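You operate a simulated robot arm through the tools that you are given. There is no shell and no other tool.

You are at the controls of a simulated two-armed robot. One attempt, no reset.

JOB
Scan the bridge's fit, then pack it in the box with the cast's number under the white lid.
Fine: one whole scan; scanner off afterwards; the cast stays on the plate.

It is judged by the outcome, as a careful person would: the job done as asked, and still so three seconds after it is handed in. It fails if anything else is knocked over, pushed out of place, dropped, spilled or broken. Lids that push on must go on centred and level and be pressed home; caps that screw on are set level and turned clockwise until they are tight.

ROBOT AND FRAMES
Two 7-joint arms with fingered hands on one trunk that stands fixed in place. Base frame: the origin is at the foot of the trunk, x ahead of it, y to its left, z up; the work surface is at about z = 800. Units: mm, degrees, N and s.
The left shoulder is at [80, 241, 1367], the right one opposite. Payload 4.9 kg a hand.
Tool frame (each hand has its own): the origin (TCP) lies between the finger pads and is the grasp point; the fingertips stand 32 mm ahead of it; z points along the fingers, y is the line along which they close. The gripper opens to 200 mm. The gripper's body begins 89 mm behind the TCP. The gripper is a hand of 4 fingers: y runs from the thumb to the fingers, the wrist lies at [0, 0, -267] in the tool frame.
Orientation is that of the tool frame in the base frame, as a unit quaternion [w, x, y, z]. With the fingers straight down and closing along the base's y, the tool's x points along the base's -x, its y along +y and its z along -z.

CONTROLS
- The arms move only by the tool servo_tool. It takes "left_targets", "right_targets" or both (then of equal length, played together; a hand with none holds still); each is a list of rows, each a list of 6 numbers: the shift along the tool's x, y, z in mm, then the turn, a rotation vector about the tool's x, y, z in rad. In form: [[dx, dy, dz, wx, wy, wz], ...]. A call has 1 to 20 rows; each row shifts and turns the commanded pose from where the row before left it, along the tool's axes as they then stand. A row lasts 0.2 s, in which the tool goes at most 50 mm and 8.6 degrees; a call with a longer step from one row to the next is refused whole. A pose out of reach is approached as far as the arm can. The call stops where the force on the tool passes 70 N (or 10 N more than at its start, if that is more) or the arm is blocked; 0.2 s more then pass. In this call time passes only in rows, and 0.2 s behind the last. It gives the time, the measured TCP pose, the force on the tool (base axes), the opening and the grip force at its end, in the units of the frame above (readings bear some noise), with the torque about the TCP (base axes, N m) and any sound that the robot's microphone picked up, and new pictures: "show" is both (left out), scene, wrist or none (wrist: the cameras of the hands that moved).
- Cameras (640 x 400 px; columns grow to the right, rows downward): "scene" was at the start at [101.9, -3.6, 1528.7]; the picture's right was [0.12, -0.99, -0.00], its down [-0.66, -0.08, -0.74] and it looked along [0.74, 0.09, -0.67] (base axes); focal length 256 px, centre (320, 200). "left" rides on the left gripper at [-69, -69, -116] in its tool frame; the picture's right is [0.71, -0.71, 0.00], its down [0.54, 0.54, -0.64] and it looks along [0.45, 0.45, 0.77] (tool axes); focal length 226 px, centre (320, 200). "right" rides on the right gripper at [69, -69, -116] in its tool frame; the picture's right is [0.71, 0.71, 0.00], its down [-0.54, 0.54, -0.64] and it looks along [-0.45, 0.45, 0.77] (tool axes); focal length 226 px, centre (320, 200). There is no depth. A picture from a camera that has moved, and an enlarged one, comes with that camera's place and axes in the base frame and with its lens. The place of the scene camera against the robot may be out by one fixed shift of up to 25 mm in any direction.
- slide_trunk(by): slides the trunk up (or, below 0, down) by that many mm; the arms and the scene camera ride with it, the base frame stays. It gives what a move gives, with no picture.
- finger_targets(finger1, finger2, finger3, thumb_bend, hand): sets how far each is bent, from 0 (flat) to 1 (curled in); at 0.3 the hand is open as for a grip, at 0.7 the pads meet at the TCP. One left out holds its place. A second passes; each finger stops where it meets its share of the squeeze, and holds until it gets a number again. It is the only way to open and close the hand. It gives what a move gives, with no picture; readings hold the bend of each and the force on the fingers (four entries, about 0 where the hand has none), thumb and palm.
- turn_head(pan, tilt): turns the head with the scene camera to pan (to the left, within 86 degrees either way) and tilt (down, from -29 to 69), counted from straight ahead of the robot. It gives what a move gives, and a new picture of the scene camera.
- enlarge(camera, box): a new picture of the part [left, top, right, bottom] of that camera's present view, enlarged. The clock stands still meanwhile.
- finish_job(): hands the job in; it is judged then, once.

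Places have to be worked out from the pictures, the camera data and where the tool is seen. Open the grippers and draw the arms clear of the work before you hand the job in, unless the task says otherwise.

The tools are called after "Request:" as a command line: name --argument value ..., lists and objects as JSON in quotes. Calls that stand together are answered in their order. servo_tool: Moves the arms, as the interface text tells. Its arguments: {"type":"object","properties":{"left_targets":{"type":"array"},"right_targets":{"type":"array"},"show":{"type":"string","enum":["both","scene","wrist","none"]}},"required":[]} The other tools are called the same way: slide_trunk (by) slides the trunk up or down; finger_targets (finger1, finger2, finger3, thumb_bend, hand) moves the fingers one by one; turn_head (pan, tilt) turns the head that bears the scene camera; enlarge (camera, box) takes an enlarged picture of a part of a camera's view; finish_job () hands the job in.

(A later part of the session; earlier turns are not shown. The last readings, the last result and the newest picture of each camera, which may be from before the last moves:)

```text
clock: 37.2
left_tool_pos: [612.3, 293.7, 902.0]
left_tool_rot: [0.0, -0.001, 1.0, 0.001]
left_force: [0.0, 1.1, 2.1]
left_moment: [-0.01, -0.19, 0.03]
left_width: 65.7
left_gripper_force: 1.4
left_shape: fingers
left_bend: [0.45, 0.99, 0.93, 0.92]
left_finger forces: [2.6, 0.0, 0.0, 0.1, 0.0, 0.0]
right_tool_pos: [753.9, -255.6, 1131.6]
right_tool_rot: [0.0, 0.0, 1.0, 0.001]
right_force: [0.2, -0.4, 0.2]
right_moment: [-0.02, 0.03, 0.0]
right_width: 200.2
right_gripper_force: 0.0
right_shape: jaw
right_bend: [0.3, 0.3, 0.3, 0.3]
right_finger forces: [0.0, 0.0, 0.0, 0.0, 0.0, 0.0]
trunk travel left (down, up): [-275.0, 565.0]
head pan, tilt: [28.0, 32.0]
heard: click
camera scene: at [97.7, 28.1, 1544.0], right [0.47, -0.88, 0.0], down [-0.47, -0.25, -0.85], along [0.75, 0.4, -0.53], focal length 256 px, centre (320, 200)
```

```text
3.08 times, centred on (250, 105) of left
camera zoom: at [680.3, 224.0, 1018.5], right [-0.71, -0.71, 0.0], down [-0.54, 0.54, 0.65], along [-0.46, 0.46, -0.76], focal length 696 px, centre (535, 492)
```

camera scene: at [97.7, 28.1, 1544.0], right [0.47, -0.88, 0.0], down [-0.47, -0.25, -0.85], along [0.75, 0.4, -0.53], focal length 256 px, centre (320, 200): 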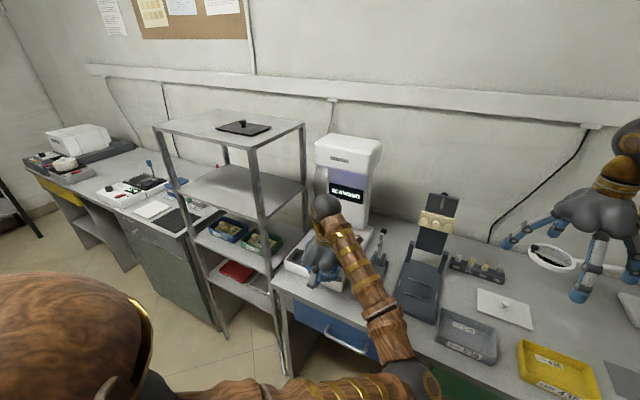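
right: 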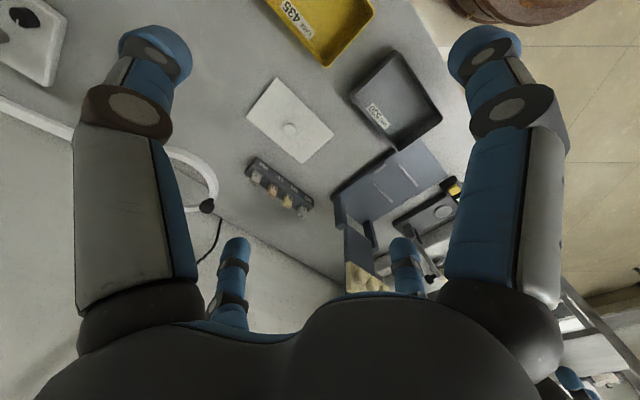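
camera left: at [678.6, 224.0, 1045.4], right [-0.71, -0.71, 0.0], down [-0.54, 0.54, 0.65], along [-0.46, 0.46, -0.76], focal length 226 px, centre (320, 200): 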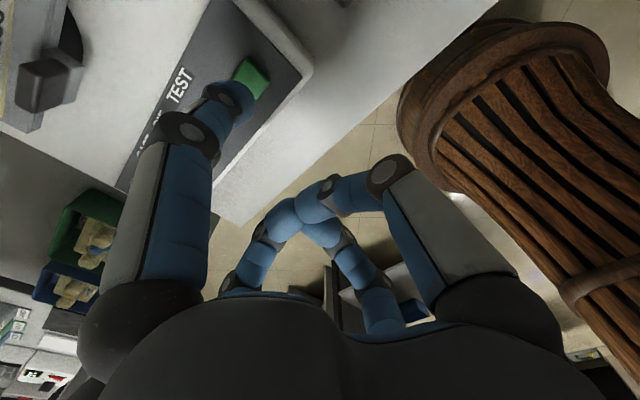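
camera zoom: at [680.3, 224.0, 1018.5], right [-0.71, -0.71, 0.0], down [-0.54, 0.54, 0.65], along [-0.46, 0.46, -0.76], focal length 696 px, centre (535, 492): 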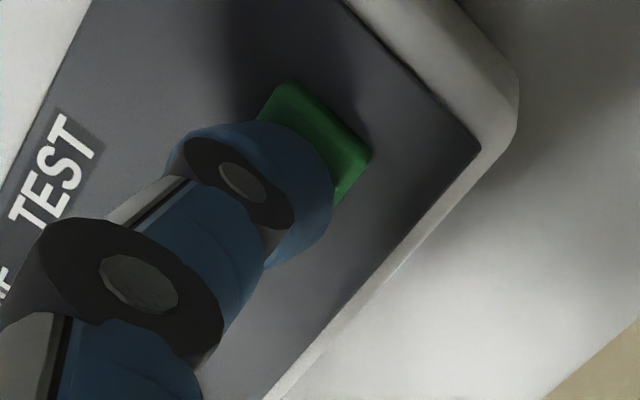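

A click was heard and the display changed to SCANNING. I'll lift off the button and back away so nothing disturbs the scan.

Request:
servo_tool --left_targets '[[0, 0, -5, 0, 0, 0], [0, 0, -15, 0, 0, 0], [10, 0, -35, 0, 0, 0], [20, 0, -35, 0, 0, 0], [30, 0, -25, 0, 0, 0]]' --show "scene"

Request:
enlarge --camera "scene" --box '[290, 120, 410, 290]'

```text
clock: 38.4
left_tool_pos: [550.7, 290.2, 1018.2]
left_tool_rot: [0.0, 0.0, 1.0, 0.002]
left_force: [0.8, -0.7, 0.3]
left_moment: [-0.02, -0.03, 0.01]
left_width: 65.4
left_gripper_force: 0.1
left_shape: fingers
left_bend: [0.45, 0.99, 0.93, 0.92]
left_finger forces: [0.1, 0.0, 0.0, 0.1, 0.1, 0.0]
right_tool_pos: [752.0, -256.1, 1132.3]
right_tool_rot: [0.001, -0.001, 1.0, -0.001]
right_force: [-0.4, 0.3, 0.1]
right_moment: [-0.01, 0.01, -0.01]
right_width: 199.8
right_gripper_force: 0.1
right_shape: jaw
right_bend: [0.3, 0.3, 0.3, 0.3]
right_finger forces: [0.0, 0.0, 0.0, 0.0, 0.1, 0.0]
trunk travel left (down, up): [-275.0, 565.0]
head pan, tilt: [28.0, 32.0]
camera scene: at [96.6, 27.8, 1544.0], right [0.47, -0.88, 0.0], down [-0.47, -0.25, -0.85], along [0.75, 0.4, -0.53], focal length 256 px, centre (320, 200)
```

scene: 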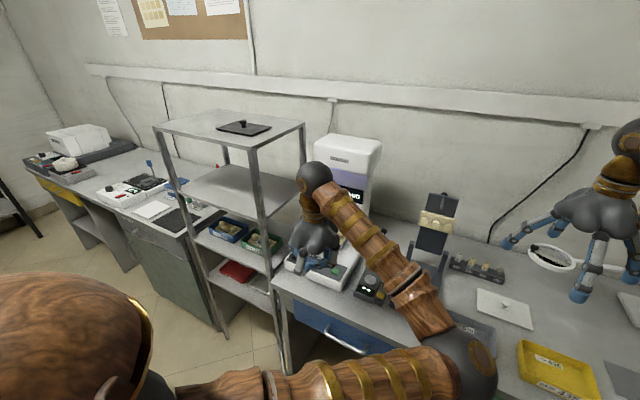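

```text
2.35 times, centred on (350, 205) of scene
camera zoom: at [96.6, 27.8, 1544.0], right [0.47, -0.88, 0.0], down [-0.47, -0.25, -0.85], along [0.75, 0.4, -0.53], focal length 602 px, centre (249, 188)
```

zoom: 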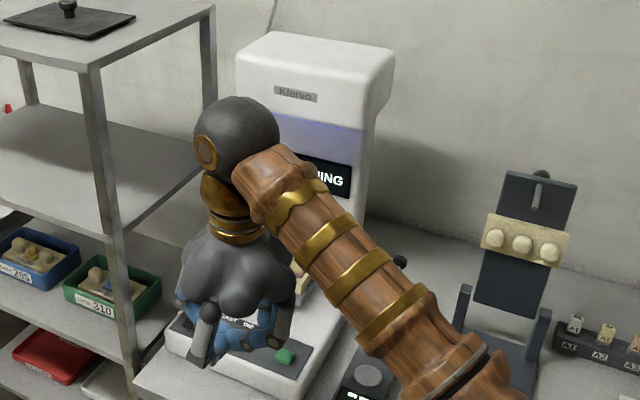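

SCANNING is in progress and the left hand is clear. Meanwhile I'll move the right hand back and right so its wrist camera can survey the yellow box and the white lid.

Request:
servo_tool --right_targets '[[26.6, -34.9, 0, 0, 0, 0], [26.6, -34.9, 0, 0, 0, 0], [26.6, -34.9, 0, 0, 0, 0], [26.6, -34.9, 0, 0, 0, 0], [26.6, -34.9, 0, 0, 0, 0], [26.6, -34.9, 0, 0, 0, 0], [26.6, -34.9, 0, 0, 0, 0]]' --show "both"

Request:
enlarge --camera "scene" --box '[290, 120, 410, 290]'

Request:
enlarge --camera "right" --box '[200, 40, 460, 240]'

```text
clock: 40.0
left_tool_pos: [549.7, 290.9, 1018.1]
left_tool_rot: [0.001, -0.001, 1.0, 0.002]
left_force: [-0.2, 0.1, 0.0]
left_moment: [-0.03, -0.03, -0.01]
left_width: 65.6
left_gripper_force: 0.0
left_shape: fingers
left_bend: [0.45, 0.99, 0.93, 0.92]
left_finger forces: [0.0, 0.0, 0.0, 0.0, 0.0, 0.0]
right_tool_pos: [564.8, -500.8, 1132.0]
right_tool_rot: [0.001, 0.0, 1.0, 0.001]
right_force: [-0.8, 0.3, 0.8]
right_moment: [0.02, -0.03, -0.03]
right_width: 200.1
right_gripper_force: 0.1
right_shape: jaw
right_bend: [0.3, 0.3, 0.3, 0.3]
right_finger forces: [0.1, 0.0, 0.0, 0.0, 0.0, 0.0]
trunk travel left (down, up): [-275.0, 565.0]
head pan, tilt: [28.0, 32.0]
camera scene: at [95.7, 26.6, 1544.1], right [0.47, -0.88, 0.0], down [-0.47, -0.25, -0.85], along [0.75, 0.4, -0.53], focal length 256 px, centre (320, 200)
camera right: at [497.4, -570.0, 1248.4], right [-0.71, 0.71, 0.0], down [0.54, 0.54, 0.64], along [0.46, 0.46, -0.76], focal length 226 px, centre (320, 200)
```

scene: 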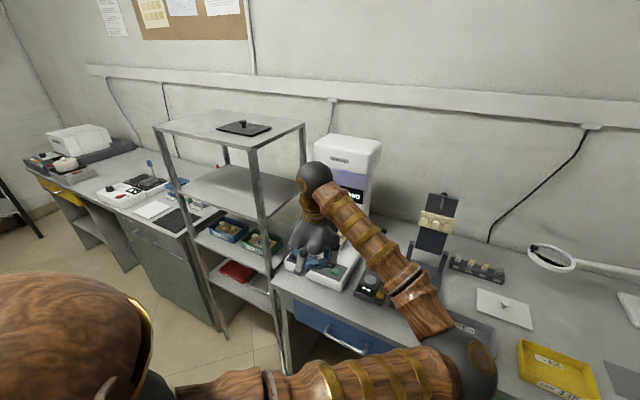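
right: 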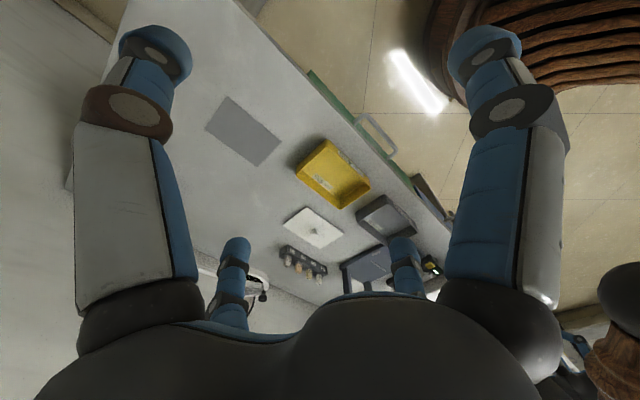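

```text
2.35 times, centred on (350, 205) of scene
camera zoom: at [95.7, 26.6, 1544.1], right [0.47, -0.88, 0.0], down [-0.47, -0.25, -0.85], along [0.75, 0.4, -0.53], focal length 602 px, centre (249, 188)
```

zoom: 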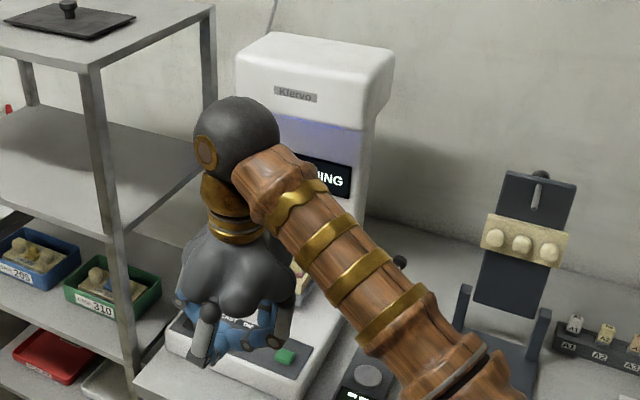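

```text
2.00 times, centred on (330, 140) of right
camera zoom: at [497.4, -570.0, 1248.4], right [-0.71, 0.71, 0.0], down [0.54, 0.54, 0.64], along [0.46, 0.46, -0.76], focal length 452 px, centre (300, 320)
```

zoom: 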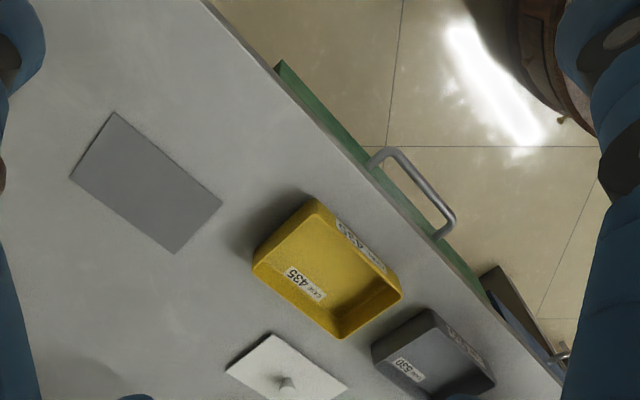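

The white lid (≈90×150 mm, knob at centre) lies near (845, −248) and the yellow 435 box near (673, −349), matching sizes. The scan is still running, so I'll hold still for a few seconds and re-check the display.

Request:
servo_tool --left_targets '[[0, 0, 0, 0, 0, 0], [0, 0, 0, 0, 0, 0], [0, 0, 0, 0, 0, 0], [0, 0, 0, 0, 0, 0], [0, 0, 0, 0, 0, 0], [0, 0, 0, 0, 0, 0], [0, 0, 0, 0, 0, 0], [0, 0, 0, 0, 0, 0], [0, 0, 0, 0, 0, 0], [0, 0, 0, 0, 0, 0]]' --show "none"

Request:
enlarge --camera "scene" --box '[300, 130, 400, 230]'

```text
clock: 42.2
left_tool_pos: [551.5, 291.3, 1017.0]
left_tool_rot: [-0.001, -0.001, 1.0, 0.002]
left_force: [0.8, -0.4, 0.2]
left_moment: [0.01, -0.01, 0.01]
left_width: 65.8
left_gripper_force: 0.1
left_shape: fingers
left_bend: [0.45, 0.99, 0.93, 0.92]
left_finger forces: [0.0, 0.0, 0.1, 0.0, 0.0, 0.0]
right_tool_pos: [565.9, -499.1, 1132.0]
right_tool_rot: [0.0, 0.0, 1.0, 0.0]
right_force: [-0.6, 0.1, 0.2]
right_moment: [-0.02, -0.02, 0.03]
right_width: 199.7
right_gripper_force: 0.0
right_shape: jaw
right_bend: [0.3, 0.3, 0.3, 0.3]
right_finger forces: [0.0, 0.0, 0.0, 0.0, 0.0, 0.1]
trunk travel left (down, up): [-275.0, 565.0]
head pan, tilt: [28.0, 32.0]
```

```text
4.00 times, centred on (350, 180) of scene
camera zoom: at [97.9, 28.1, 1543.9], right [0.47, -0.88, 0.0], down [-0.47, -0.25, -0.85], along [0.75, 0.4, -0.53], focal length 1024 px, centre (200, 280)
```

zoom: 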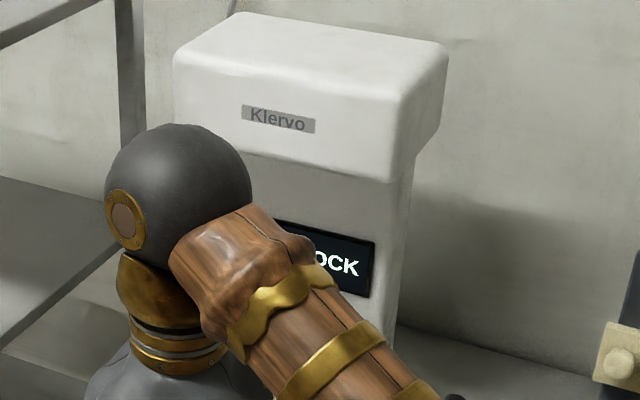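

The display now ends in "...OCK", partly hidden by the arm. I'll shift the left hand aside to read it.

Request:
servo_tool --left_targets '[[20, -40, 0, 0, 0, 0], [20, -40, 0, 0, 0, 0]]' --show "scene"

Request:
enlarge --camera "scene" --box '[290, 120, 410, 290]'

```text
clock: 42.8
left_tool_pos: [509.8, 210.1, 1018.2]
left_tool_rot: [0.0, -0.001, 1.0, 0.002]
left_force: [-0.3, -0.8, 0.2]
left_moment: [-0.02, -0.01, -0.03]
left_width: 65.6
left_gripper_force: 0.1
left_shape: fingers
left_bend: [0.45, 0.99, 0.93, 0.92]
left_finger forces: [0.1, 0.0, 0.0, 0.0, 0.1, 0.0]
right_tool_pos: [566.7, -500.3, 1131.9]
right_tool_rot: [0.0, -0.001, 1.0, 0.002]
right_force: [-0.5, 0.6, 0.4]
right_moment: [-0.03, -0.02, -0.05]
right_width: 200.1
right_gripper_force: 0.1
right_shape: jaw
right_bend: [0.3, 0.3, 0.3, 0.3]
right_finger forces: [0.1, 0.1, 0.0, 0.0, 0.1, 0.0]
trunk travel left (down, up): [-275.0, 565.0]
head pan, tilt: [28.0, 32.0]
camera scene: at [96.3, 26.4, 1544.1], right [0.47, -0.88, 0.0], down [-0.47, -0.25, -0.85], along [0.75, 0.4, -0.53], focal length 256 px, centre (320, 200)
```

scene: 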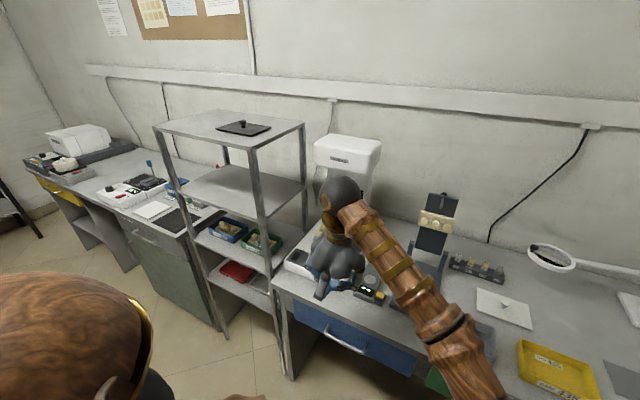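

```text
2.35 times, centred on (350, 205) of scene
camera zoom: at [96.3, 26.4, 1544.1], right [0.47, -0.88, 0.0], down [-0.47, -0.25, -0.85], along [0.75, 0.4, -0.53], focal length 602 px, centre (249, 188)
```

zoom: 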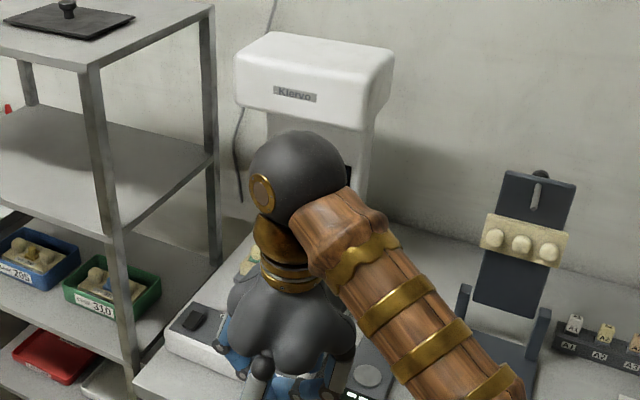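

The wrist now covers the display; I'll move the left hand further right to clear it.

Request:
servo_tool --left_targets '[[0, -45, 0, 0, 0, 0], [0, -45, 0, 0, 0, 0], [0, -45, 0, 0, 0, 0]]' --show "scene"

Request:
enlarge --camera "scene" --box '[290, 120, 410, 290]'

```text
clock: 43.6
left_tool_pos: [513.0, 76.1, 1017.5]
left_tool_rot: [0.0, 0.0, 1.0, 0.002]
left_force: [0.9, -0.9, -0.1]
left_moment: [0.02, 0.0, -0.01]
left_width: 65.5
left_gripper_force: 0.0
left_shape: fingers
left_bend: [0.45, 0.99, 0.93, 0.92]
left_finger forces: [0.0, 0.0, 0.0, 0.1, 0.0, 0.0]
right_tool_pos: [565.5, -499.8, 1132.1]
right_tool_rot: [0.0, 0.0, 1.0, 0.0]
right_force: [-0.3, 0.4, -0.5]
right_moment: [0.02, 0.01, -0.01]
right_width: 199.9
right_gripper_force: 0.1
right_shape: jaw
right_bend: [0.3, 0.3, 0.3, 0.3]
right_finger forces: [0.0, 0.0, 0.1, 0.0, 0.0, 0.1]
trunk travel left (down, up): [-275.0, 565.0]
head pan, tilt: [28.0, 32.0]
camera scene: at [97.3, 27.3, 1544.0], right [0.47, -0.88, 0.0], down [-0.47, -0.25, -0.85], along [0.75, 0.4, -0.53], focal length 256 px, centre (320, 200)
```

scene: 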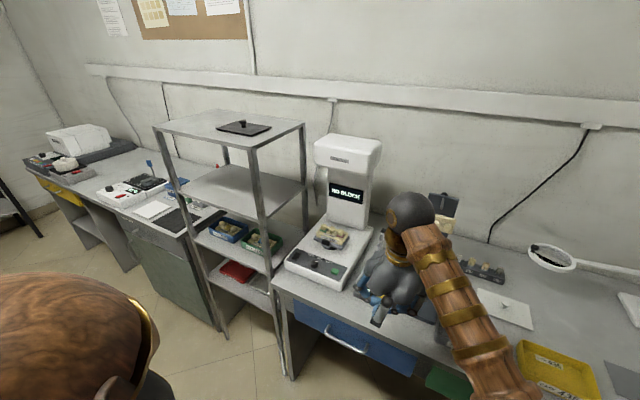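

```text
2.35 times, centred on (350, 205) of scene
camera zoom: at [97.3, 27.3, 1544.0], right [0.47, -0.88, 0.0], down [-0.47, -0.25, -0.85], along [0.75, 0.4, -0.53], focal length 602 px, centre (249, 188)
```

zoom: 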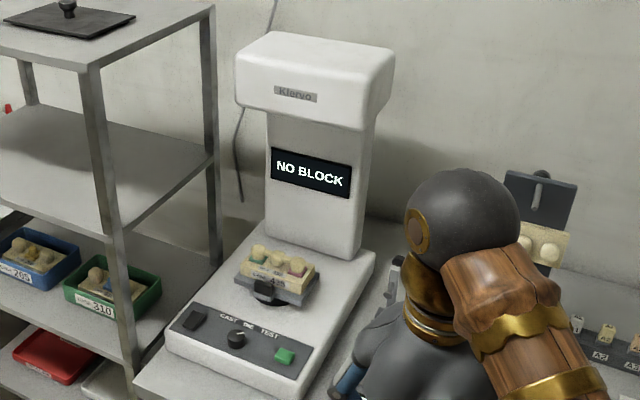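

The display reads "NO BLOCK": TEST looks for a calibration block, so it is a self-check rather than the fit scan, and it ended without scanning the bridge. The right mode is therefore CAST, so I'll go back to the dial, re-form the four-finger grip and return it.

Request:
servo_tool --left_targets '[[-21.1, 36.75, -5, 0, 0, 0], [-21.1, 36.75, -5, 0, 0, 0], [-21.1, 36.75, -5, 0, 0, 0], [-21.1, 36.75, -5, 0, 0, 0], [-21.1, 36.75, -5, 0, 0, 0], [-21.1, 36.75, -5, 0, 0, 0], [-21.1, 36.75, -5, 0, 0, 0], [-21.1, 36.75, -5, 0, 0, 0], [0, 0, 0, 0, 0, 0.1335], [0, 0, 0, 0, 0, 0.1335], [0, 0, 0, 0, 0, 0.1335], [0, 0, 0, 0, 0, 0.1335], [0, 0, 0, 0, 0, 0.1335], [0, 0, 0, 0, 0, 0.1335], [0, 0, 0, 0, 0, 0.1335], [0, 0, 0, 0, 0, 0.1335]]' --show "none"

Request:
finger_targets --hand "left" --finger1 0.45 --finger2 0.45 --finger3 0.45 --thumb_bend 0.45

Request:
finger_targets --hand "left" --finger1 0.59 --finger2 0.59 --finger3 0.59 --thumb_bend 0.59

Request:
servo_tool --left_targets '[[0, 0, 0, 0, 0, 0]]' --show "both"

```text
clock: 47.0
left_tool_pos: [680.2, 371.2, 1056.2]
left_tool_rot: [-0.001, 0.51, 0.86, 0.002]
left_force: [0.8, -0.4, -0.6]
left_moment: [0.05, -0.04, -0.01]
left_width: 65.6
left_gripper_force: 0.0
left_shape: fingers
left_bend: [0.45, 0.99, 0.93, 0.92]
left_finger forces: [0.0, 0.0, 0.1, 0.0, 0.0, 0.0]
right_tool_pos: [567.2, -499.0, 1132.3]
right_tool_rot: [0.0, 0.0, 1.0, 0.0]
right_force: [-0.3, 0.0, 0.6]
right_moment: [-0.01, 0.01, 0.01]
right_width: 199.9
right_gripper_force: 0.0
right_shape: jaw
right_bend: [0.3, 0.3, 0.3, 0.3]
right_finger forces: [0.1, 0.1, 0.0, 0.0, 0.0, 0.1]
trunk travel left (down, up): [-275.0, 565.0]
head pan, tilt: [28.0, 32.0]
```

```text
clock: 48.0
left_tool_pos: [681.1, 371.3, 1057.1]
left_tool_rot: [-0.001, 0.509, 0.861, 0.002]
left_force: [0.3, -0.6, -0.4]
left_moment: [0.01, 0.02, -0.02]
left_width: 87.2
left_gripper_force: 0.1
left_shape: fingers
left_bend: [0.45, 0.45, 0.45, 0.45]
left_finger forces: [0.0, 0.0, 0.0, 0.1, 0.0, 0.0]
right_tool_pos: [566.3, -499.6, 1132.8]
right_tool_rot: [0.0, 0.001, 1.0, 0.0]
right_force: [-0.7, -0.5, -0.3]
right_moment: [0.0, -0.03, 0.0]
right_width: 199.9
right_gripper_force: 0.1
right_shape: jaw
right_bend: [0.3, 0.3, 0.3, 0.3]
right_finger forces: [0.0, 0.0, 0.0, 0.0, 0.1, 0.0]
trunk travel left (down, up): [-275.0, 565.0]
head pan, tilt: [28.0, 32.0]
```

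```text
clock: 49.0
left_tool_pos: [681.3, 370.4, 1055.8]
left_tool_rot: [-0.001, 0.509, 0.861, 0.002]
left_force: [0.2, -0.1, -0.6]
left_moment: [0.04, -0.01, 0.01]
left_width: 36.9
left_gripper_force: 0.1
left_shape: fingers
left_bend: [0.59, 0.59, 0.59, 0.59]
left_finger forces: [0.0, 0.0, 0.0, 0.0, 0.2, 0.1]
right_tool_pos: [566.8, -499.1, 1132.1]
right_tool_rot: [0.001, 0.0, 1.0, 0.0]
right_force: [-1.0, 0.7, 0.0]
right_moment: [0.04, 0.01, -0.03]
right_width: 199.6
right_gripper_force: 0.1
right_shape: jaw
right_bend: [0.3, 0.3, 0.3, 0.3]
right_finger forces: [0.0, 0.0, 0.0, 0.0, 0.0, 0.0]
trunk travel left (down, up): [-275.0, 565.0]
head pan, tilt: [28.0, 32.0]
```

```text
clock: 49.4
left_tool_pos: [681.0, 370.4, 1056.4]
left_tool_rot: [-0.001, 0.508, 0.861, 0.001]
left_force: [-1.3, -0.3, -0.5]
left_moment: [-0.01, -0.01, 0.01]
left_width: 37.2
left_gripper_force: 0.0
left_shape: fingers
left_bend: [0.59, 0.59, 0.59, 0.59]
left_finger forces: [0.1, 0.0, 0.0, 0.0, 0.0, 0.1]
right_tool_pos: [566.8, -499.6, 1132.8]
right_tool_rot: [0.0, 0.0, 1.0, 0.0]
right_force: [-0.4, -0.6, -0.3]
right_moment: [0.01, 0.0, 0.02]
right_width: 199.8
right_gripper_force: 0.1
right_shape: jaw
right_bend: [0.3, 0.3, 0.3, 0.3]
right_finger forces: [0.0, 0.0, 0.0, 0.0, 0.1, 0.0]
trunk travel left (down, up): [-275.0, 565.0]
head pan, tilt: [28.0, 32.0]
camera scene: at [97.9, 28.2, 1543.9], right [0.47, -0.88, 0.0], down [-0.47, -0.25, -0.85], along [0.75, 0.4, -0.53], focal length 256 px, centre (320, 200)
camera left: at [653.4, 278.3, 1173.3], right [-0.96, 0.28, 0.0], down [0.21, 0.73, 0.65], along [0.18, 0.62, -0.76], focal length 226 px, centre (320, 200)
```

scene: 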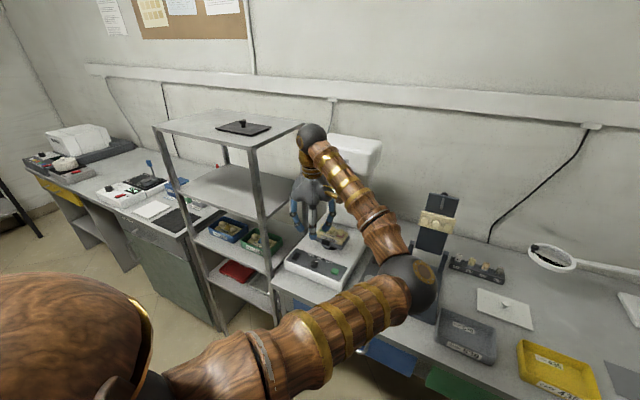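
left: 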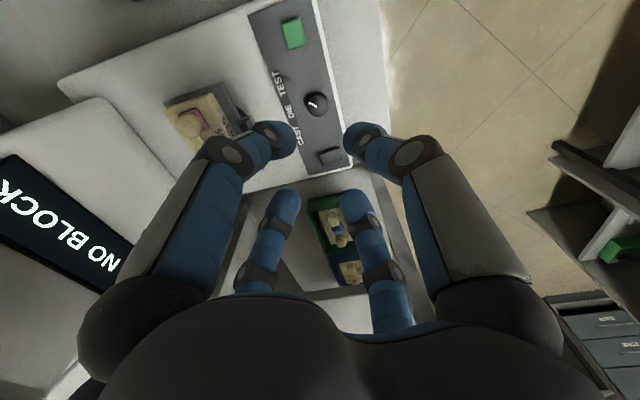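

The hand is back over the dial at the same place as before. I'll descend to the earlier grip height, then close and turn counter-clockwise 101° back to CAST.

Request:
servo_tool --left_targets '[[0, 0, 40, 0, 0, 0], [0, 0, 40, 0, 0, 0], [0, 0, 40, 0, 0, 0], [0, 0, 30, 0, 0, 0], [0, 0, 6, 0, 0, 0], [0, 0, 4, 0, 0, 0]]' --show "none"

Request:
enlarge --camera "left" --box '[250, 100, 390, 220]'

```text
clock: 50.8
left_tool_pos: [680.7, 371.8, 896.2]
left_tool_rot: [-0.001, 0.508, 0.861, 0.002]
left_force: [-0.2, -0.2, 0.1]
left_moment: [-0.02, 0.0, -0.03]
left_width: 37.0
left_gripper_force: 0.0
left_shape: fingers
left_bend: [0.59, 0.59, 0.59, 0.59]
left_finger forces: [0.0, 0.0, 0.0, 0.0, 0.1, 0.0]
right_tool_pos: [566.3, -499.5, 1131.8]
right_tool_rot: [0.0, 0.0, 1.0, 0.0]
right_force: [0.1, 0.1, 0.4]
right_moment: [0.0, 0.01, 0.0]
right_width: 199.8
right_gripper_force: 0.1
right_shape: jaw
right_bend: [0.3, 0.3, 0.3, 0.3]
right_finger forces: [0.0, 0.0, 0.1, 0.0, 0.0, 0.0]
trunk travel left (down, up): [-275.0, 565.0]
head pan, tilt: [28.0, 32.0]
```

```text
3.33 times, centred on (320, 160) of left
camera zoom: at [653.3, 278.2, 1013.1], right [-0.96, 0.28, 0.0], down [0.21, 0.73, 0.65], along [0.18, 0.62, -0.76], focal length 754 px, centre (320, 333)
```

zoom: 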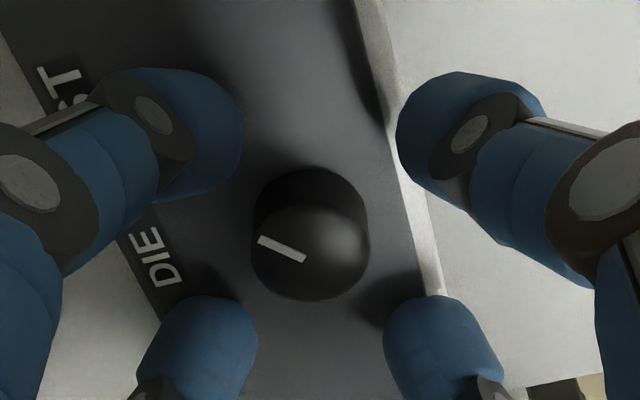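

The dial is about 2 mm off the tool axis; I'll nudge onto it, close, and squeeze.

Request:
servo_tool --left_targets '[[-0.9, 1.3, 0.8, 0, 0, 0]]' --show "none"

Request:
finger_targets --hand "left" --finger1 0.71 --finger2 0.71 --finger3 0.71 --thumb_bend 0.71

Request:
enlarge --camera "left" --box '[250, 100, 390, 220]'

```text
clock: 51.2
left_tool_pos: [682.2, 370.4, 895.9]
left_tool_rot: [-0.001, 0.508, 0.861, 0.001]
left_force: [-0.7, 0.4, 0.3]
left_moment: [-0.02, 0.0, 0.02]
left_width: 37.4
left_gripper_force: 0.2
left_shape: fingers
left_bend: [0.59, 0.59, 0.59, 0.59]
left_finger forces: [0.1, 0.1, 0.0, 0.0, 0.0, 0.0]
right_tool_pos: [566.9, -499.3, 1132.4]
right_tool_rot: [0.0, 0.001, 1.0, 0.0]
right_force: [-0.8, -0.2, 0.1]
right_moment: [0.03, -0.02, -0.01]
right_width: 199.9
right_gripper_force: 0.0
right_shape: jaw
right_bend: [0.3, 0.3, 0.3, 0.3]
right_finger forces: [0.0, 0.1, 0.1, 0.0, 0.0, 0.1]
trunk travel left (down, up): [-275.0, 565.0]
head pan, tilt: [28.0, 32.0]
```

```text
clock: 52.2
left_tool_pos: [681.9, 370.7, 895.8]
left_tool_rot: [-0.001, 0.508, 0.861, 0.002]
left_force: [-3.0, -0.7, -2.4]
left_moment: [-0.03, 0.06, 0.02]
left_width: 14.8
left_gripper_force: 15.4
left_shape: fingers
left_bend: [0.65, 0.66, 0.66, 0.67]
left_finger forces: [7.4, 7.3, 6.0, 0.0, 10.5, 0.1]
right_tool_pos: [566.9, -499.1, 1132.7]
right_tool_rot: [0.001, 0.0, 1.0, 0.001]
right_force: [1.1, 0.0, -0.3]
right_moment: [0.02, 0.01, 0.04]
right_width: 200.0
right_gripper_force: 0.2
right_shape: jaw
right_bend: [0.3, 0.3, 0.3, 0.3]
right_finger forces: [0.0, 0.0, 0.1, 0.0, 0.0, 0.1]
trunk travel left (down, up): [-275.0, 565.0]
head pan, tilt: [28.0, 32.0]
```

```text
3.33 times, centred on (320, 160) of left
camera zoom: at [654.6, 278.1, 1012.5], right [-0.96, 0.28, 0.0], down [0.21, 0.73, 0.65], along [0.18, 0.62, -0.76], focal length 754 px, centre (320, 333)
```

zoom: 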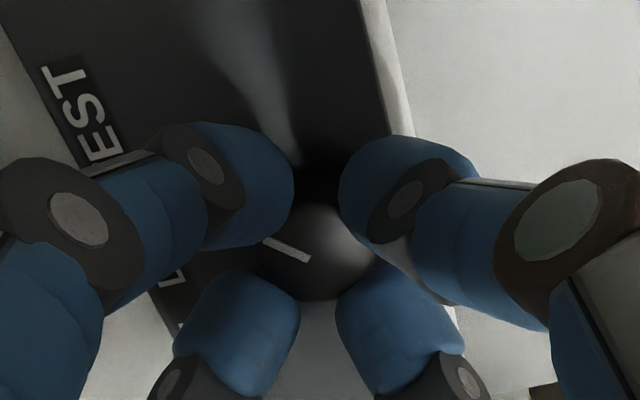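

The dial is gripped firmly (6–10 N per digit). Turning it counter-clockwise 101° back to CAST.

Request:
servo_tool --left_targets '[[0, 0, 0, 0, 0, -0.126], [0, 0, 0, 0, 0, -0.126], [0, 0, 0, 0, 0, -0.126], [0, 0, 0, 0, 0, -0.126], [0, 0, 0, 0, 0, -0.126], [0, 0, 0, 0, 0, -0.126], [0, 0, 0, 0, 0, -0.126], [0, 0, 0, 0, 0, -0.126], [0, 0, 0, 0, 0, -0.126], [0, 0, 0, 0, 0, -0.126], [0, 0, 0, 0, 0, -0.126], [0, 0, 0, 0, 0, -0.126], [0, 0, 0, 0, 0, -0.126], [0, 0, 0, 0, 0, -0.126]]' --show "none"

Request:
enlarge --camera "left" --box '[250, 100, 390, 220]'

Request:
enlarge --camera "scene" --box '[290, 120, 410, 290]'

```text
clock: 55.2
left_tool_pos: [683.5, 370.2, 896.7]
left_tool_rot: [0.001, -0.342, 0.94, 0.002]
left_force: [-3.2, -11.3, -5.6]
left_moment: [-0.33, 0.12, -0.18]
left_width: 12.2
left_gripper_force: 14.9
left_shape: fingers
left_bend: [0.66, 0.66, 0.66, 0.66]
left_finger forces: [5.6, 5.5, 7.3, 0.0, 12.3, 0.1]
right_tool_pos: [567.0, -499.6, 1132.0]
right_tool_rot: [0.0, 0.0, 1.0, 0.001]
right_force: [0.6, -0.4, -0.3]
right_moment: [0.03, 0.0, 0.02]
right_width: 199.5
right_gripper_force: 0.0
right_shape: jaw
right_bend: [0.3, 0.3, 0.3, 0.3]
right_finger forces: [0.0, 0.0, 0.0, 0.0, 0.0, 0.0]
trunk travel left (down, up): [-275.0, 565.0]
head pan, tilt: [28.0, 32.0]
```

```text
3.33 times, centred on (320, 160) of left
camera zoom: at [779.3, 362.6, 1013.2], right [-0.09, -1.0, 0.0], down [-0.76, 0.06, 0.64], along [-0.64, 0.06, -0.77], focal length 754 px, centre (320, 333)
```

zoom: 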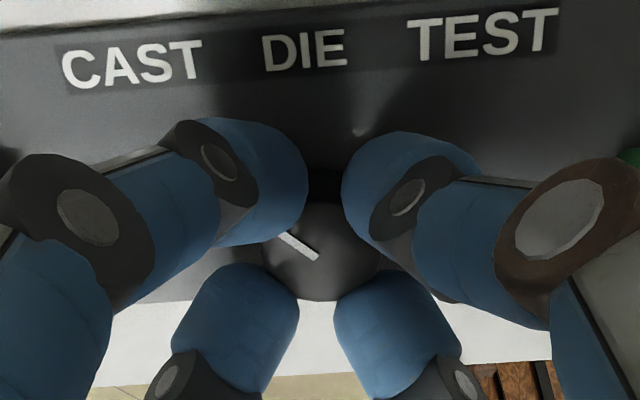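

```text
2.35 times, centred on (350, 205) of scene
camera zoom: at [98.1, 26.9, 1543.9], right [0.47, -0.88, 0.0], down [-0.47, -0.25, -0.85], along [0.75, 0.4, -0.53], focal length 602 px, centre (249, 188)
```

zoom: 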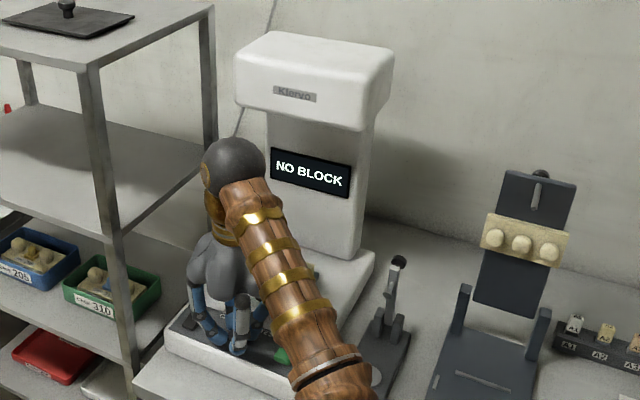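

The pointer is back in its original CAST direction. I'll release, lift off and verify.

Request:
finger_targets --hand "left" --finger1 0.59 --finger2 0.59 --finger3 0.59 --thumb_bend 0.59

Request:
servo_tool --left_targets '[[0, 0, -15, 0, 0, 0], [0, 0, -30, 0, 0, 0], [0, 0, -40, 0, 0, 0], [0, 0, -40, 0, 0, 0]]' --show "none"

Request:
enlarge --camera "left" --box '[220, 60, 420, 200]'

Request:
enlarge --camera "scene" --box '[290, 120, 410, 290]'

```text
clock: 56.2
left_tool_pos: [682.5, 370.7, 895.7]
left_tool_rot: [0.001, -0.342, 0.94, 0.002]
left_force: [-0.8, 0.1, 0.2]
left_moment: [0.0, 0.01, 0.0]
left_width: 36.0
left_gripper_force: 0.1
left_shape: fingers
left_bend: [0.59, 0.59, 0.59, 0.59]
left_finger forces: [0.0, 0.0, 0.0, 0.0, 0.0, 0.0]
right_tool_pos: [566.9, -499.3, 1132.5]
right_tool_rot: [0.001, 0.0, 1.0, 0.0]
right_force: [-0.1, 0.0, -0.1]
right_moment: [0.0, 0.0, -0.04]
right_width: 200.2
right_gripper_force: 0.1
right_shape: jaw
right_bend: [0.3, 0.3, 0.3, 0.3]
right_finger forces: [0.1, 0.0, 0.1, 0.0, 0.1, 0.0]
trunk travel left (down, up): [-275.0, 565.0]
head pan, tilt: [28.0, 32.0]
```

```text
clock: 57.2
left_tool_pos: [681.7, 371.5, 1022.2]
left_tool_rot: [0.0, -0.341, 0.94, 0.001]
left_force: [0.4, -0.6, 0.0]
left_moment: [0.02, -0.01, -0.03]
left_width: 36.3
left_gripper_force: 0.0
left_shape: fingers
left_bend: [0.59, 0.59, 0.59, 0.59]
left_finger forces: [0.1, 0.0, 0.1, 0.1, 0.1, 0.1]
right_tool_pos: [567.1, -499.8, 1131.3]
right_tool_rot: [0.0, 0.0, 1.0, 0.001]
right_force: [-0.3, 0.9, 0.2]
right_moment: [-0.01, -0.03, 0.01]
right_width: 199.8
right_gripper_force: 0.1
right_shape: jaw
right_bend: [0.3, 0.3, 0.3, 0.3]
right_finger forces: [0.0, 0.0, 0.0, 0.1, 0.0, 0.1]
trunk travel left (down, up): [-275.0, 565.0]
head pan, tilt: [28.0, 32.0]
```

```text
2.86 times, centred on (320, 130) of left
camera zoom: at [778.0, 363.2, 1138.5], right [-0.09, -1.0, 0.0], down [-0.76, 0.07, 0.64], along [-0.64, 0.06, -0.77], focal length 646 px, centre (320, 400)
```

zoom: 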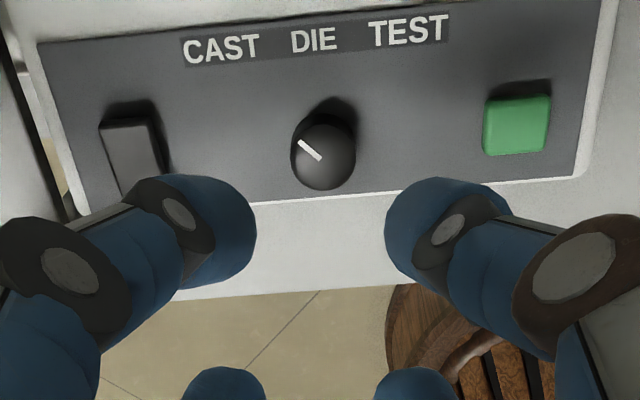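

```text
2.35 times, centred on (350, 205) of scene
camera zoom: at [97.1, 27.6, 1543.9], right [0.47, -0.88, 0.0], down [-0.47, -0.25, -0.85], along [0.75, 0.4, -0.53], focal length 602 px, centre (249, 188)
```

zoom: 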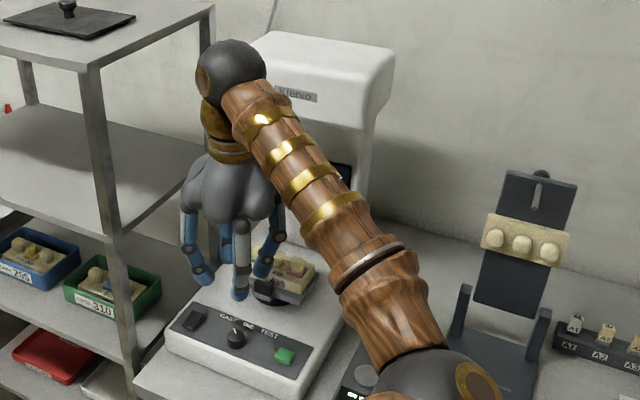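

The dial is back on CAST. Now I'll go press the green button again with the same pointing hand at the spot that clicked before.

Request:
servo_tool --left_targets '[[0, 0, 0, 0, 0, 0.1396], [0, 0, 0, 0, 0, 0.1396], [0, 0, 0, 0, 0, 0.1396], [0, 0, 0, 0, 0, 0.1396], [0, 0, 0, 0, 0, 0.1376], [23, -26, 0, 0, 0, 0], [23, -26, 0, 0, 0, 0], [23.5, -27, 0, 0, 0, 0]]' --show "none"

Request:
finger_targets --hand "left" --finger1 0.45 --finger2 1.0 --finger3 1.0 --thumb_bend 1.0

Request:
servo_tool --left_targets '[[0, 0, 40, 0, 0, 0], [0, 0, 40, 0, 0, 0], [0, 0, 20, 0, 0, 0], [0, 0, 8, 0, 0, 0]]' --show "both"

Request:
enlarge --camera "left" --box '[170, 40, 330, 170]'

```text
clock: 59.0
left_tool_pos: [612.7, 292.6, 1022.5]
left_tool_rot: [0.0, -0.001, 1.0, 0.003]
left_force: [-0.2, -0.1, 0.6]
left_moment: [0.03, -0.03, -0.02]
left_width: 36.4
left_gripper_force: 0.1
left_shape: fingers
left_bend: [0.59, 0.59, 0.59, 0.59]
left_finger forces: [0.0, 0.0, 0.1, 0.0, 0.0, 0.0]
right_tool_pos: [566.5, -500.5, 1132.2]
right_tool_rot: [0.0, 0.0, 1.0, 0.001]
right_force: [0.6, -1.0, 0.2]
right_moment: [0.02, 0.0, 0.02]
right_width: 199.9
right_gripper_force: 0.2
right_shape: jaw
right_bend: [0.3, 0.3, 0.3, 0.3]
right_finger forces: [0.0, 0.0, 0.0, 0.0, 0.0, 0.1]
trunk travel left (down, up): [-275.0, 565.0]
head pan, tilt: [28.0, 32.0]
```

```text
clock: 60.0
left_tool_pos: [613.1, 292.7, 1022.0]
left_tool_rot: [0.001, 0.0, 1.0, 0.002]
left_force: [-0.4, -0.2, -0.6]
left_moment: [-0.04, -0.02, 0.01]
left_width: 65.1
left_gripper_force: 0.0
left_shape: fingers
left_bend: [0.45, 0.98, 0.93, 0.92]
left_finger forces: [0.1, 0.0, 0.0, 0.0, 0.1, 0.1]
right_tool_pos: [566.1, -499.1, 1133.0]
right_tool_rot: [-0.001, -0.001, 1.0, 0.0]
right_force: [0.1, -0.2, 0.3]
right_moment: [0.0, 0.02, -0.02]
right_width: 199.8
right_gripper_force: 0.0
right_shape: jaw
right_bend: [0.3, 0.3, 0.3, 0.3]
right_finger forces: [0.1, 0.1, 0.0, 0.1, 0.0, 0.1]
trunk travel left (down, up): [-275.0, 565.0]
head pan, tilt: [28.0, 32.0]
```

```text
clock: 61.0
left_tool_pos: [613.3, 292.3, 911.6]
left_tool_rot: [0.0, -0.001, 1.0, 0.002]
left_force: [-0.4, 0.3, -0.1]
left_moment: [0.0, -0.04, 0.03]
left_width: 65.3
left_gripper_force: 0.1
left_shape: fingers
left_bend: [0.45, 0.99, 0.93, 0.92]
left_finger forces: [0.0, 0.0, 0.0, 0.0, 0.0, 0.0]
right_tool_pos: [567.7, -499.2, 1131.8]
right_tool_rot: [0.0, 0.0, 1.0, 0.0]
right_force: [0.5, 0.6, -0.2]
right_moment: [0.03, 0.02, 0.01]
right_width: 199.7
right_gripper_force: 0.1
right_shape: jaw
right_bend: [0.3, 0.3, 0.3, 0.3]
right_finger forces: [0.1, 0.0, 0.0, 0.0, 0.0, 0.0]
trunk travel left (down, up): [-275.0, 565.0]
head pan, tilt: [28.0, 32.0]
camera scene: at [98.1, 28.2, 1543.9], right [0.47, -0.88, 0.0], down [-0.47, -0.25, -0.85], along [0.75, 0.4, -0.53], focal length 256 px, centre (320, 200)
camera left: at [682.0, 224.2, 1029.5], right [-0.71, -0.71, 0.0], down [-0.54, 0.54, 0.65], along [-0.46, 0.46, -0.76], focal length 226 px, centre (320, 200)
```

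scene: 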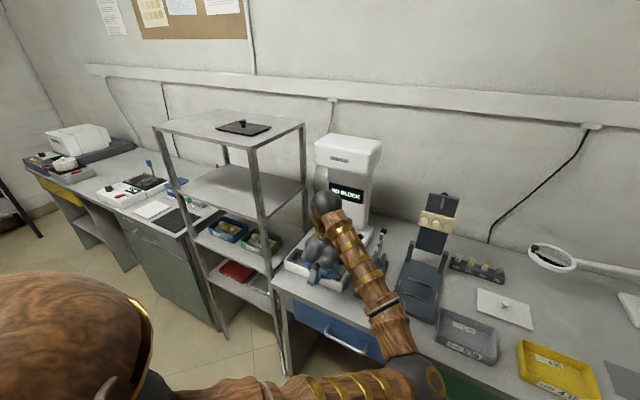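
left: 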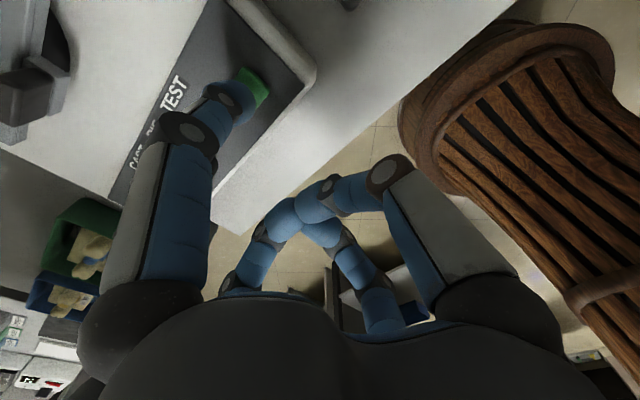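

```text
3.08 times, centred on (250, 105) of left
camera zoom: at [682.0, 224.2, 1029.5], right [-0.71, -0.71, 0.0], down [-0.54, 0.54, 0.65], along [-0.46, 0.46, -0.76], focal length 696 px, centre (535, 492)
```

zoom: 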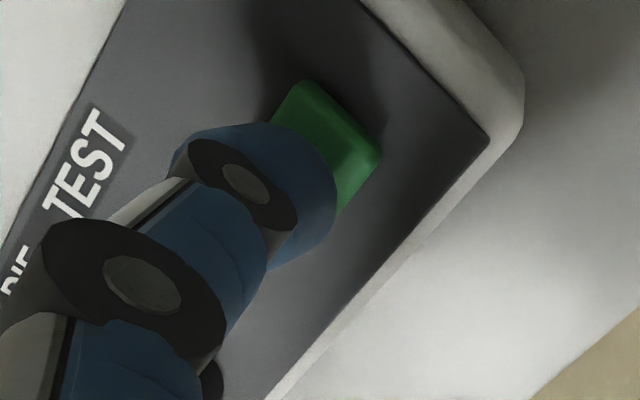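

Aligned as before. Pressing down in small steps to the earlier click height.

Request:
servo_tool --left_targets '[[0, 0, 3, 0, 0, 0], [0, 0, 2, 0, 0, 0], [0, 0, 2, 0, 0, 0]]' --show "none"

Request:
servo_tool --left_targets '[[0, 0, 1.5, 0, 0, 0], [0, 0, 1, 0, 0, 0]]' --show "scene"

```text
clock: 61.8
left_tool_pos: [613.7, 293.2, 906.5]
left_tool_rot: [0.001, -0.001, 1.0, 0.001]
left_force: [-0.8, 0.5, 0.8]
left_moment: [-0.03, -0.05, 0.04]
left_width: 65.3
left_gripper_force: 0.6
left_shape: fingers
left_bend: [0.45, 0.99, 0.93, 0.92]
left_finger forces: [0.4, 0.1, 0.0, 0.0, 0.1, 0.0]
right_tool_pos: [566.4, -499.1, 1132.9]
right_tool_rot: [-0.001, 0.0, 1.0, 0.0]
right_force: [0.6, 0.7, 0.1]
right_moment: [0.0, 0.05, 0.02]
right_width: 199.9
right_gripper_force: 0.0
right_shape: jaw
right_bend: [0.3, 0.3, 0.3, 0.3]
right_finger forces: [0.0, 0.0, 0.0, 0.0, 0.0, 0.0]
trunk travel left (down, up): [-275.0, 565.0]
head pan, tilt: [28.0, 32.0]
```

```text
clock: 62.4
left_tool_pos: [612.5, 292.2, 903.6]
left_tool_rot: [0.0, -0.001, 1.0, 0.002]
left_force: [-0.3, 0.9, 0.8]
left_moment: [0.01, -0.13, -0.02]
left_width: 65.7
left_gripper_force: 0.2
left_shape: fingers
left_bend: [0.45, 0.99, 0.93, 0.92]
left_finger forces: [1.5, 0.0, 0.1, 0.1, 0.1, 0.1]
right_tool_pos: [566.6, -500.3, 1132.5]
right_tool_rot: [0.0, -0.001, 1.0, -0.001]
right_force: [-0.8, -0.1, -0.1]
right_moment: [-0.01, 0.01, -0.03]
right_width: 200.0
right_gripper_force: 0.0
right_shape: jaw
right_bend: [0.3, 0.3, 0.3, 0.3]
right_finger forces: [0.0, 0.0, 0.0, 0.0, 0.0, 0.0]
trunk travel left (down, up): [-275.0, 565.0]
head pan, tilt: [28.0, 32.0]
heard: click
camera scene: at [97.7, 28.1, 1544.0], right [0.47, -0.88, 0.0], down [-0.47, -0.25, -0.85], along [0.75, 0.4, -0.53], focal length 256 px, centre (320, 200)
```

scene: 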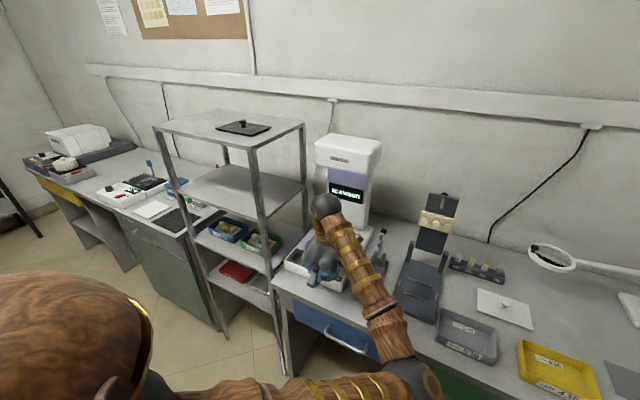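

Click heard and the display shows SCANNING again. I'll lift off straight up and back away, then wait with the display in view.

Request:
servo_tool --left_targets '[[0, 0, -5, 0, 0, 0], [0, 0, -15, 0, 0, 0], [10, -10, -35, 0, 0, 0], [20, -30, -25, 0, 0, 0], [20, -40, 0, 0, 0, 0], [20, -40, 0, 0, 0, 0], [10, -45, 0, 0, 0, 0], [10, -45, 0, 0, 0, 0]]' --show "scene"

Request:
enlarge --camera "scene" --box '[290, 120, 410, 290]'

```text
clock: 64.2
left_tool_pos: [522.8, 80.5, 983.7]
left_tool_rot: [0.0, -0.001, 1.0, 0.002]
left_force: [-0.4, -0.7, 0.8]
left_moment: [-0.01, 0.0, 0.0]
left_width: 65.6
left_gripper_force: 0.1
left_shape: fingers
left_bend: [0.45, 0.99, 0.93, 0.92]
left_finger forces: [0.0, 0.1, 0.0, 0.1, 0.0, 0.0]
right_tool_pos: [565.0, -500.0, 1132.6]
right_tool_rot: [0.0, 0.0, 1.0, 0.001]
right_force: [0.3, 0.2, 0.8]
right_moment: [0.06, -0.05, -0.02]
right_width: 200.0
right_gripper_force: 0.1
right_shape: jaw
right_bend: [0.3, 0.3, 0.3, 0.3]
right_finger forces: [0.0, 0.0, 0.1, 0.0, 0.0, 0.0]
trunk travel left (down, up): [-275.0, 565.0]
head pan, tilt: [28.0, 32.0]
camera scene: at [96.5, 26.6, 1544.1], right [0.47, -0.88, 0.0], down [-0.47, -0.25, -0.85], along [0.75, 0.4, -0.53], focal length 256 px, centre (320, 200)
```

scene: 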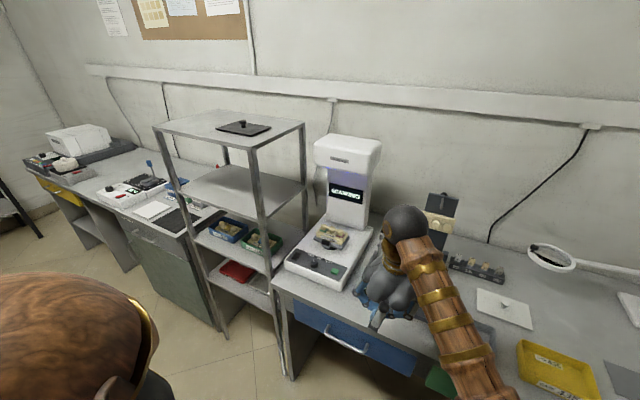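

```text
2.35 times, centred on (350, 205) of scene
camera zoom: at [96.5, 26.6, 1544.1], right [0.47, -0.88, 0.0], down [-0.47, -0.25, -0.85], along [0.75, 0.4, -0.53], focal length 602 px, centre (249, 188)
```

zoom: 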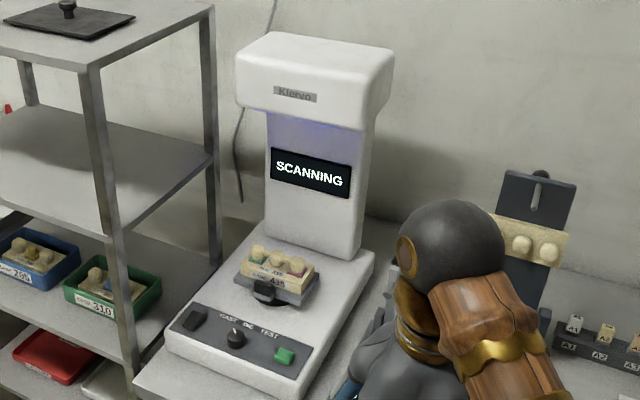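

SCANNING runs in CAST mode with the bridge on the cast. While waiting, I'll lower the right hand a bit to measure the yellow box more closely.

Request:
servo_tool --right_targets '[[-5, 16, 37, 0, 0, 0], [-5, 16, 37, 0, 0, 0], [-5, 16, 37, 0, 0, 0], [-5, 16, 37, 0, 0, 0]]' --show "wrist"

Request:
enlarge --camera "right" --box '[200, 40, 460, 240]'

Request:
enlarge --camera "scene" --box '[310, 120, 410, 220]'

```text
clock: 65.2
left_tool_pos: [522.6, 81.9, 981.6]
left_tool_rot: [-0.001, 0.0, 1.0, 0.002]
left_force: [0.1, -0.4, -1.0]
left_moment: [0.03, 0.0, 0.01]
left_width: 65.2
left_gripper_force: 0.2
left_shape: fingers
left_bend: [0.45, 0.99, 0.93, 0.92]
left_finger forces: [0.1, 0.0, 0.1, 0.0, 0.1, 0.1]
right_tool_pos: [588.1, -435.7, 982.9]
right_tool_rot: [-0.001, -0.001, 1.0, 0.0]
right_force: [-0.5, -1.0, 0.1]
right_moment: [0.01, 0.0, -0.01]
right_width: 199.7
right_gripper_force: 0.1
right_shape: jaw
right_bend: [0.3, 0.3, 0.3, 0.3]
right_finger forces: [0.0, 0.0, 0.0, 0.0, 0.0, 0.0]
trunk travel left (down, up): [-275.0, 565.0]
head pan, tilt: [28.0, 32.0]
camera right: at [520.2, -504.7, 1099.8], right [-0.71, 0.71, 0.0], down [0.54, 0.54, 0.64], along [0.45, 0.45, -0.77], focal length 226 px, centre (320, 200)
```

right: 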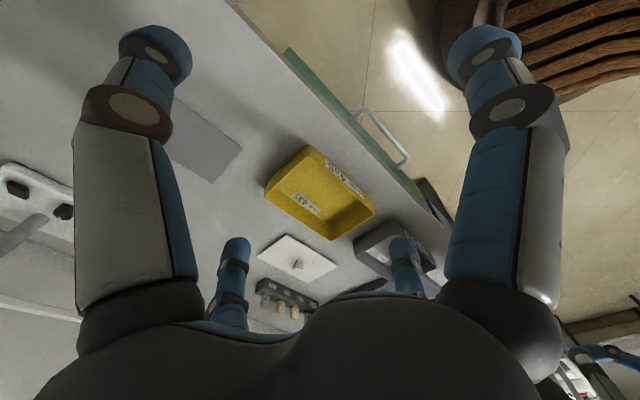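

```text
2.00 times, centred on (330, 140) of right
camera zoom: at [520.2, -504.7, 1099.8], right [-0.71, 0.71, 0.0], down [0.54, 0.54, 0.64], along [0.45, 0.45, -0.77], focal length 452 px, centre (300, 320)
```

zoom: 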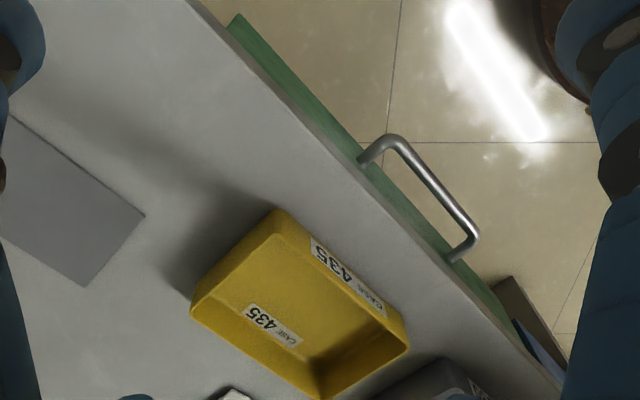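

```text
4.00 times, centred on (360, 170) of scene
camera zoom: at [98.9, 27.7, 1543.9], right [0.47, -0.88, 0.0], down [-0.47, -0.25, -0.85], along [0.75, 0.4, -0.53], focal length 1024 px, centre (160, 320)
```

zoom: 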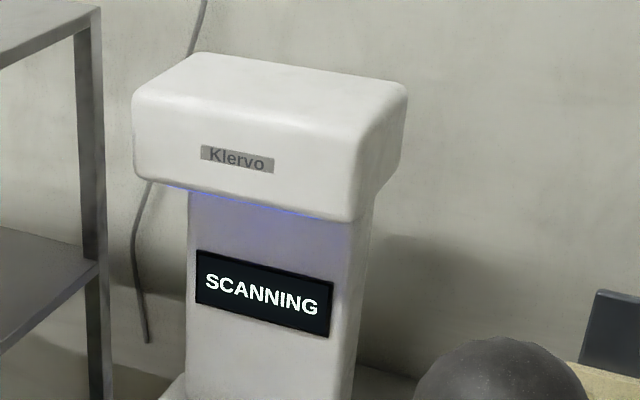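

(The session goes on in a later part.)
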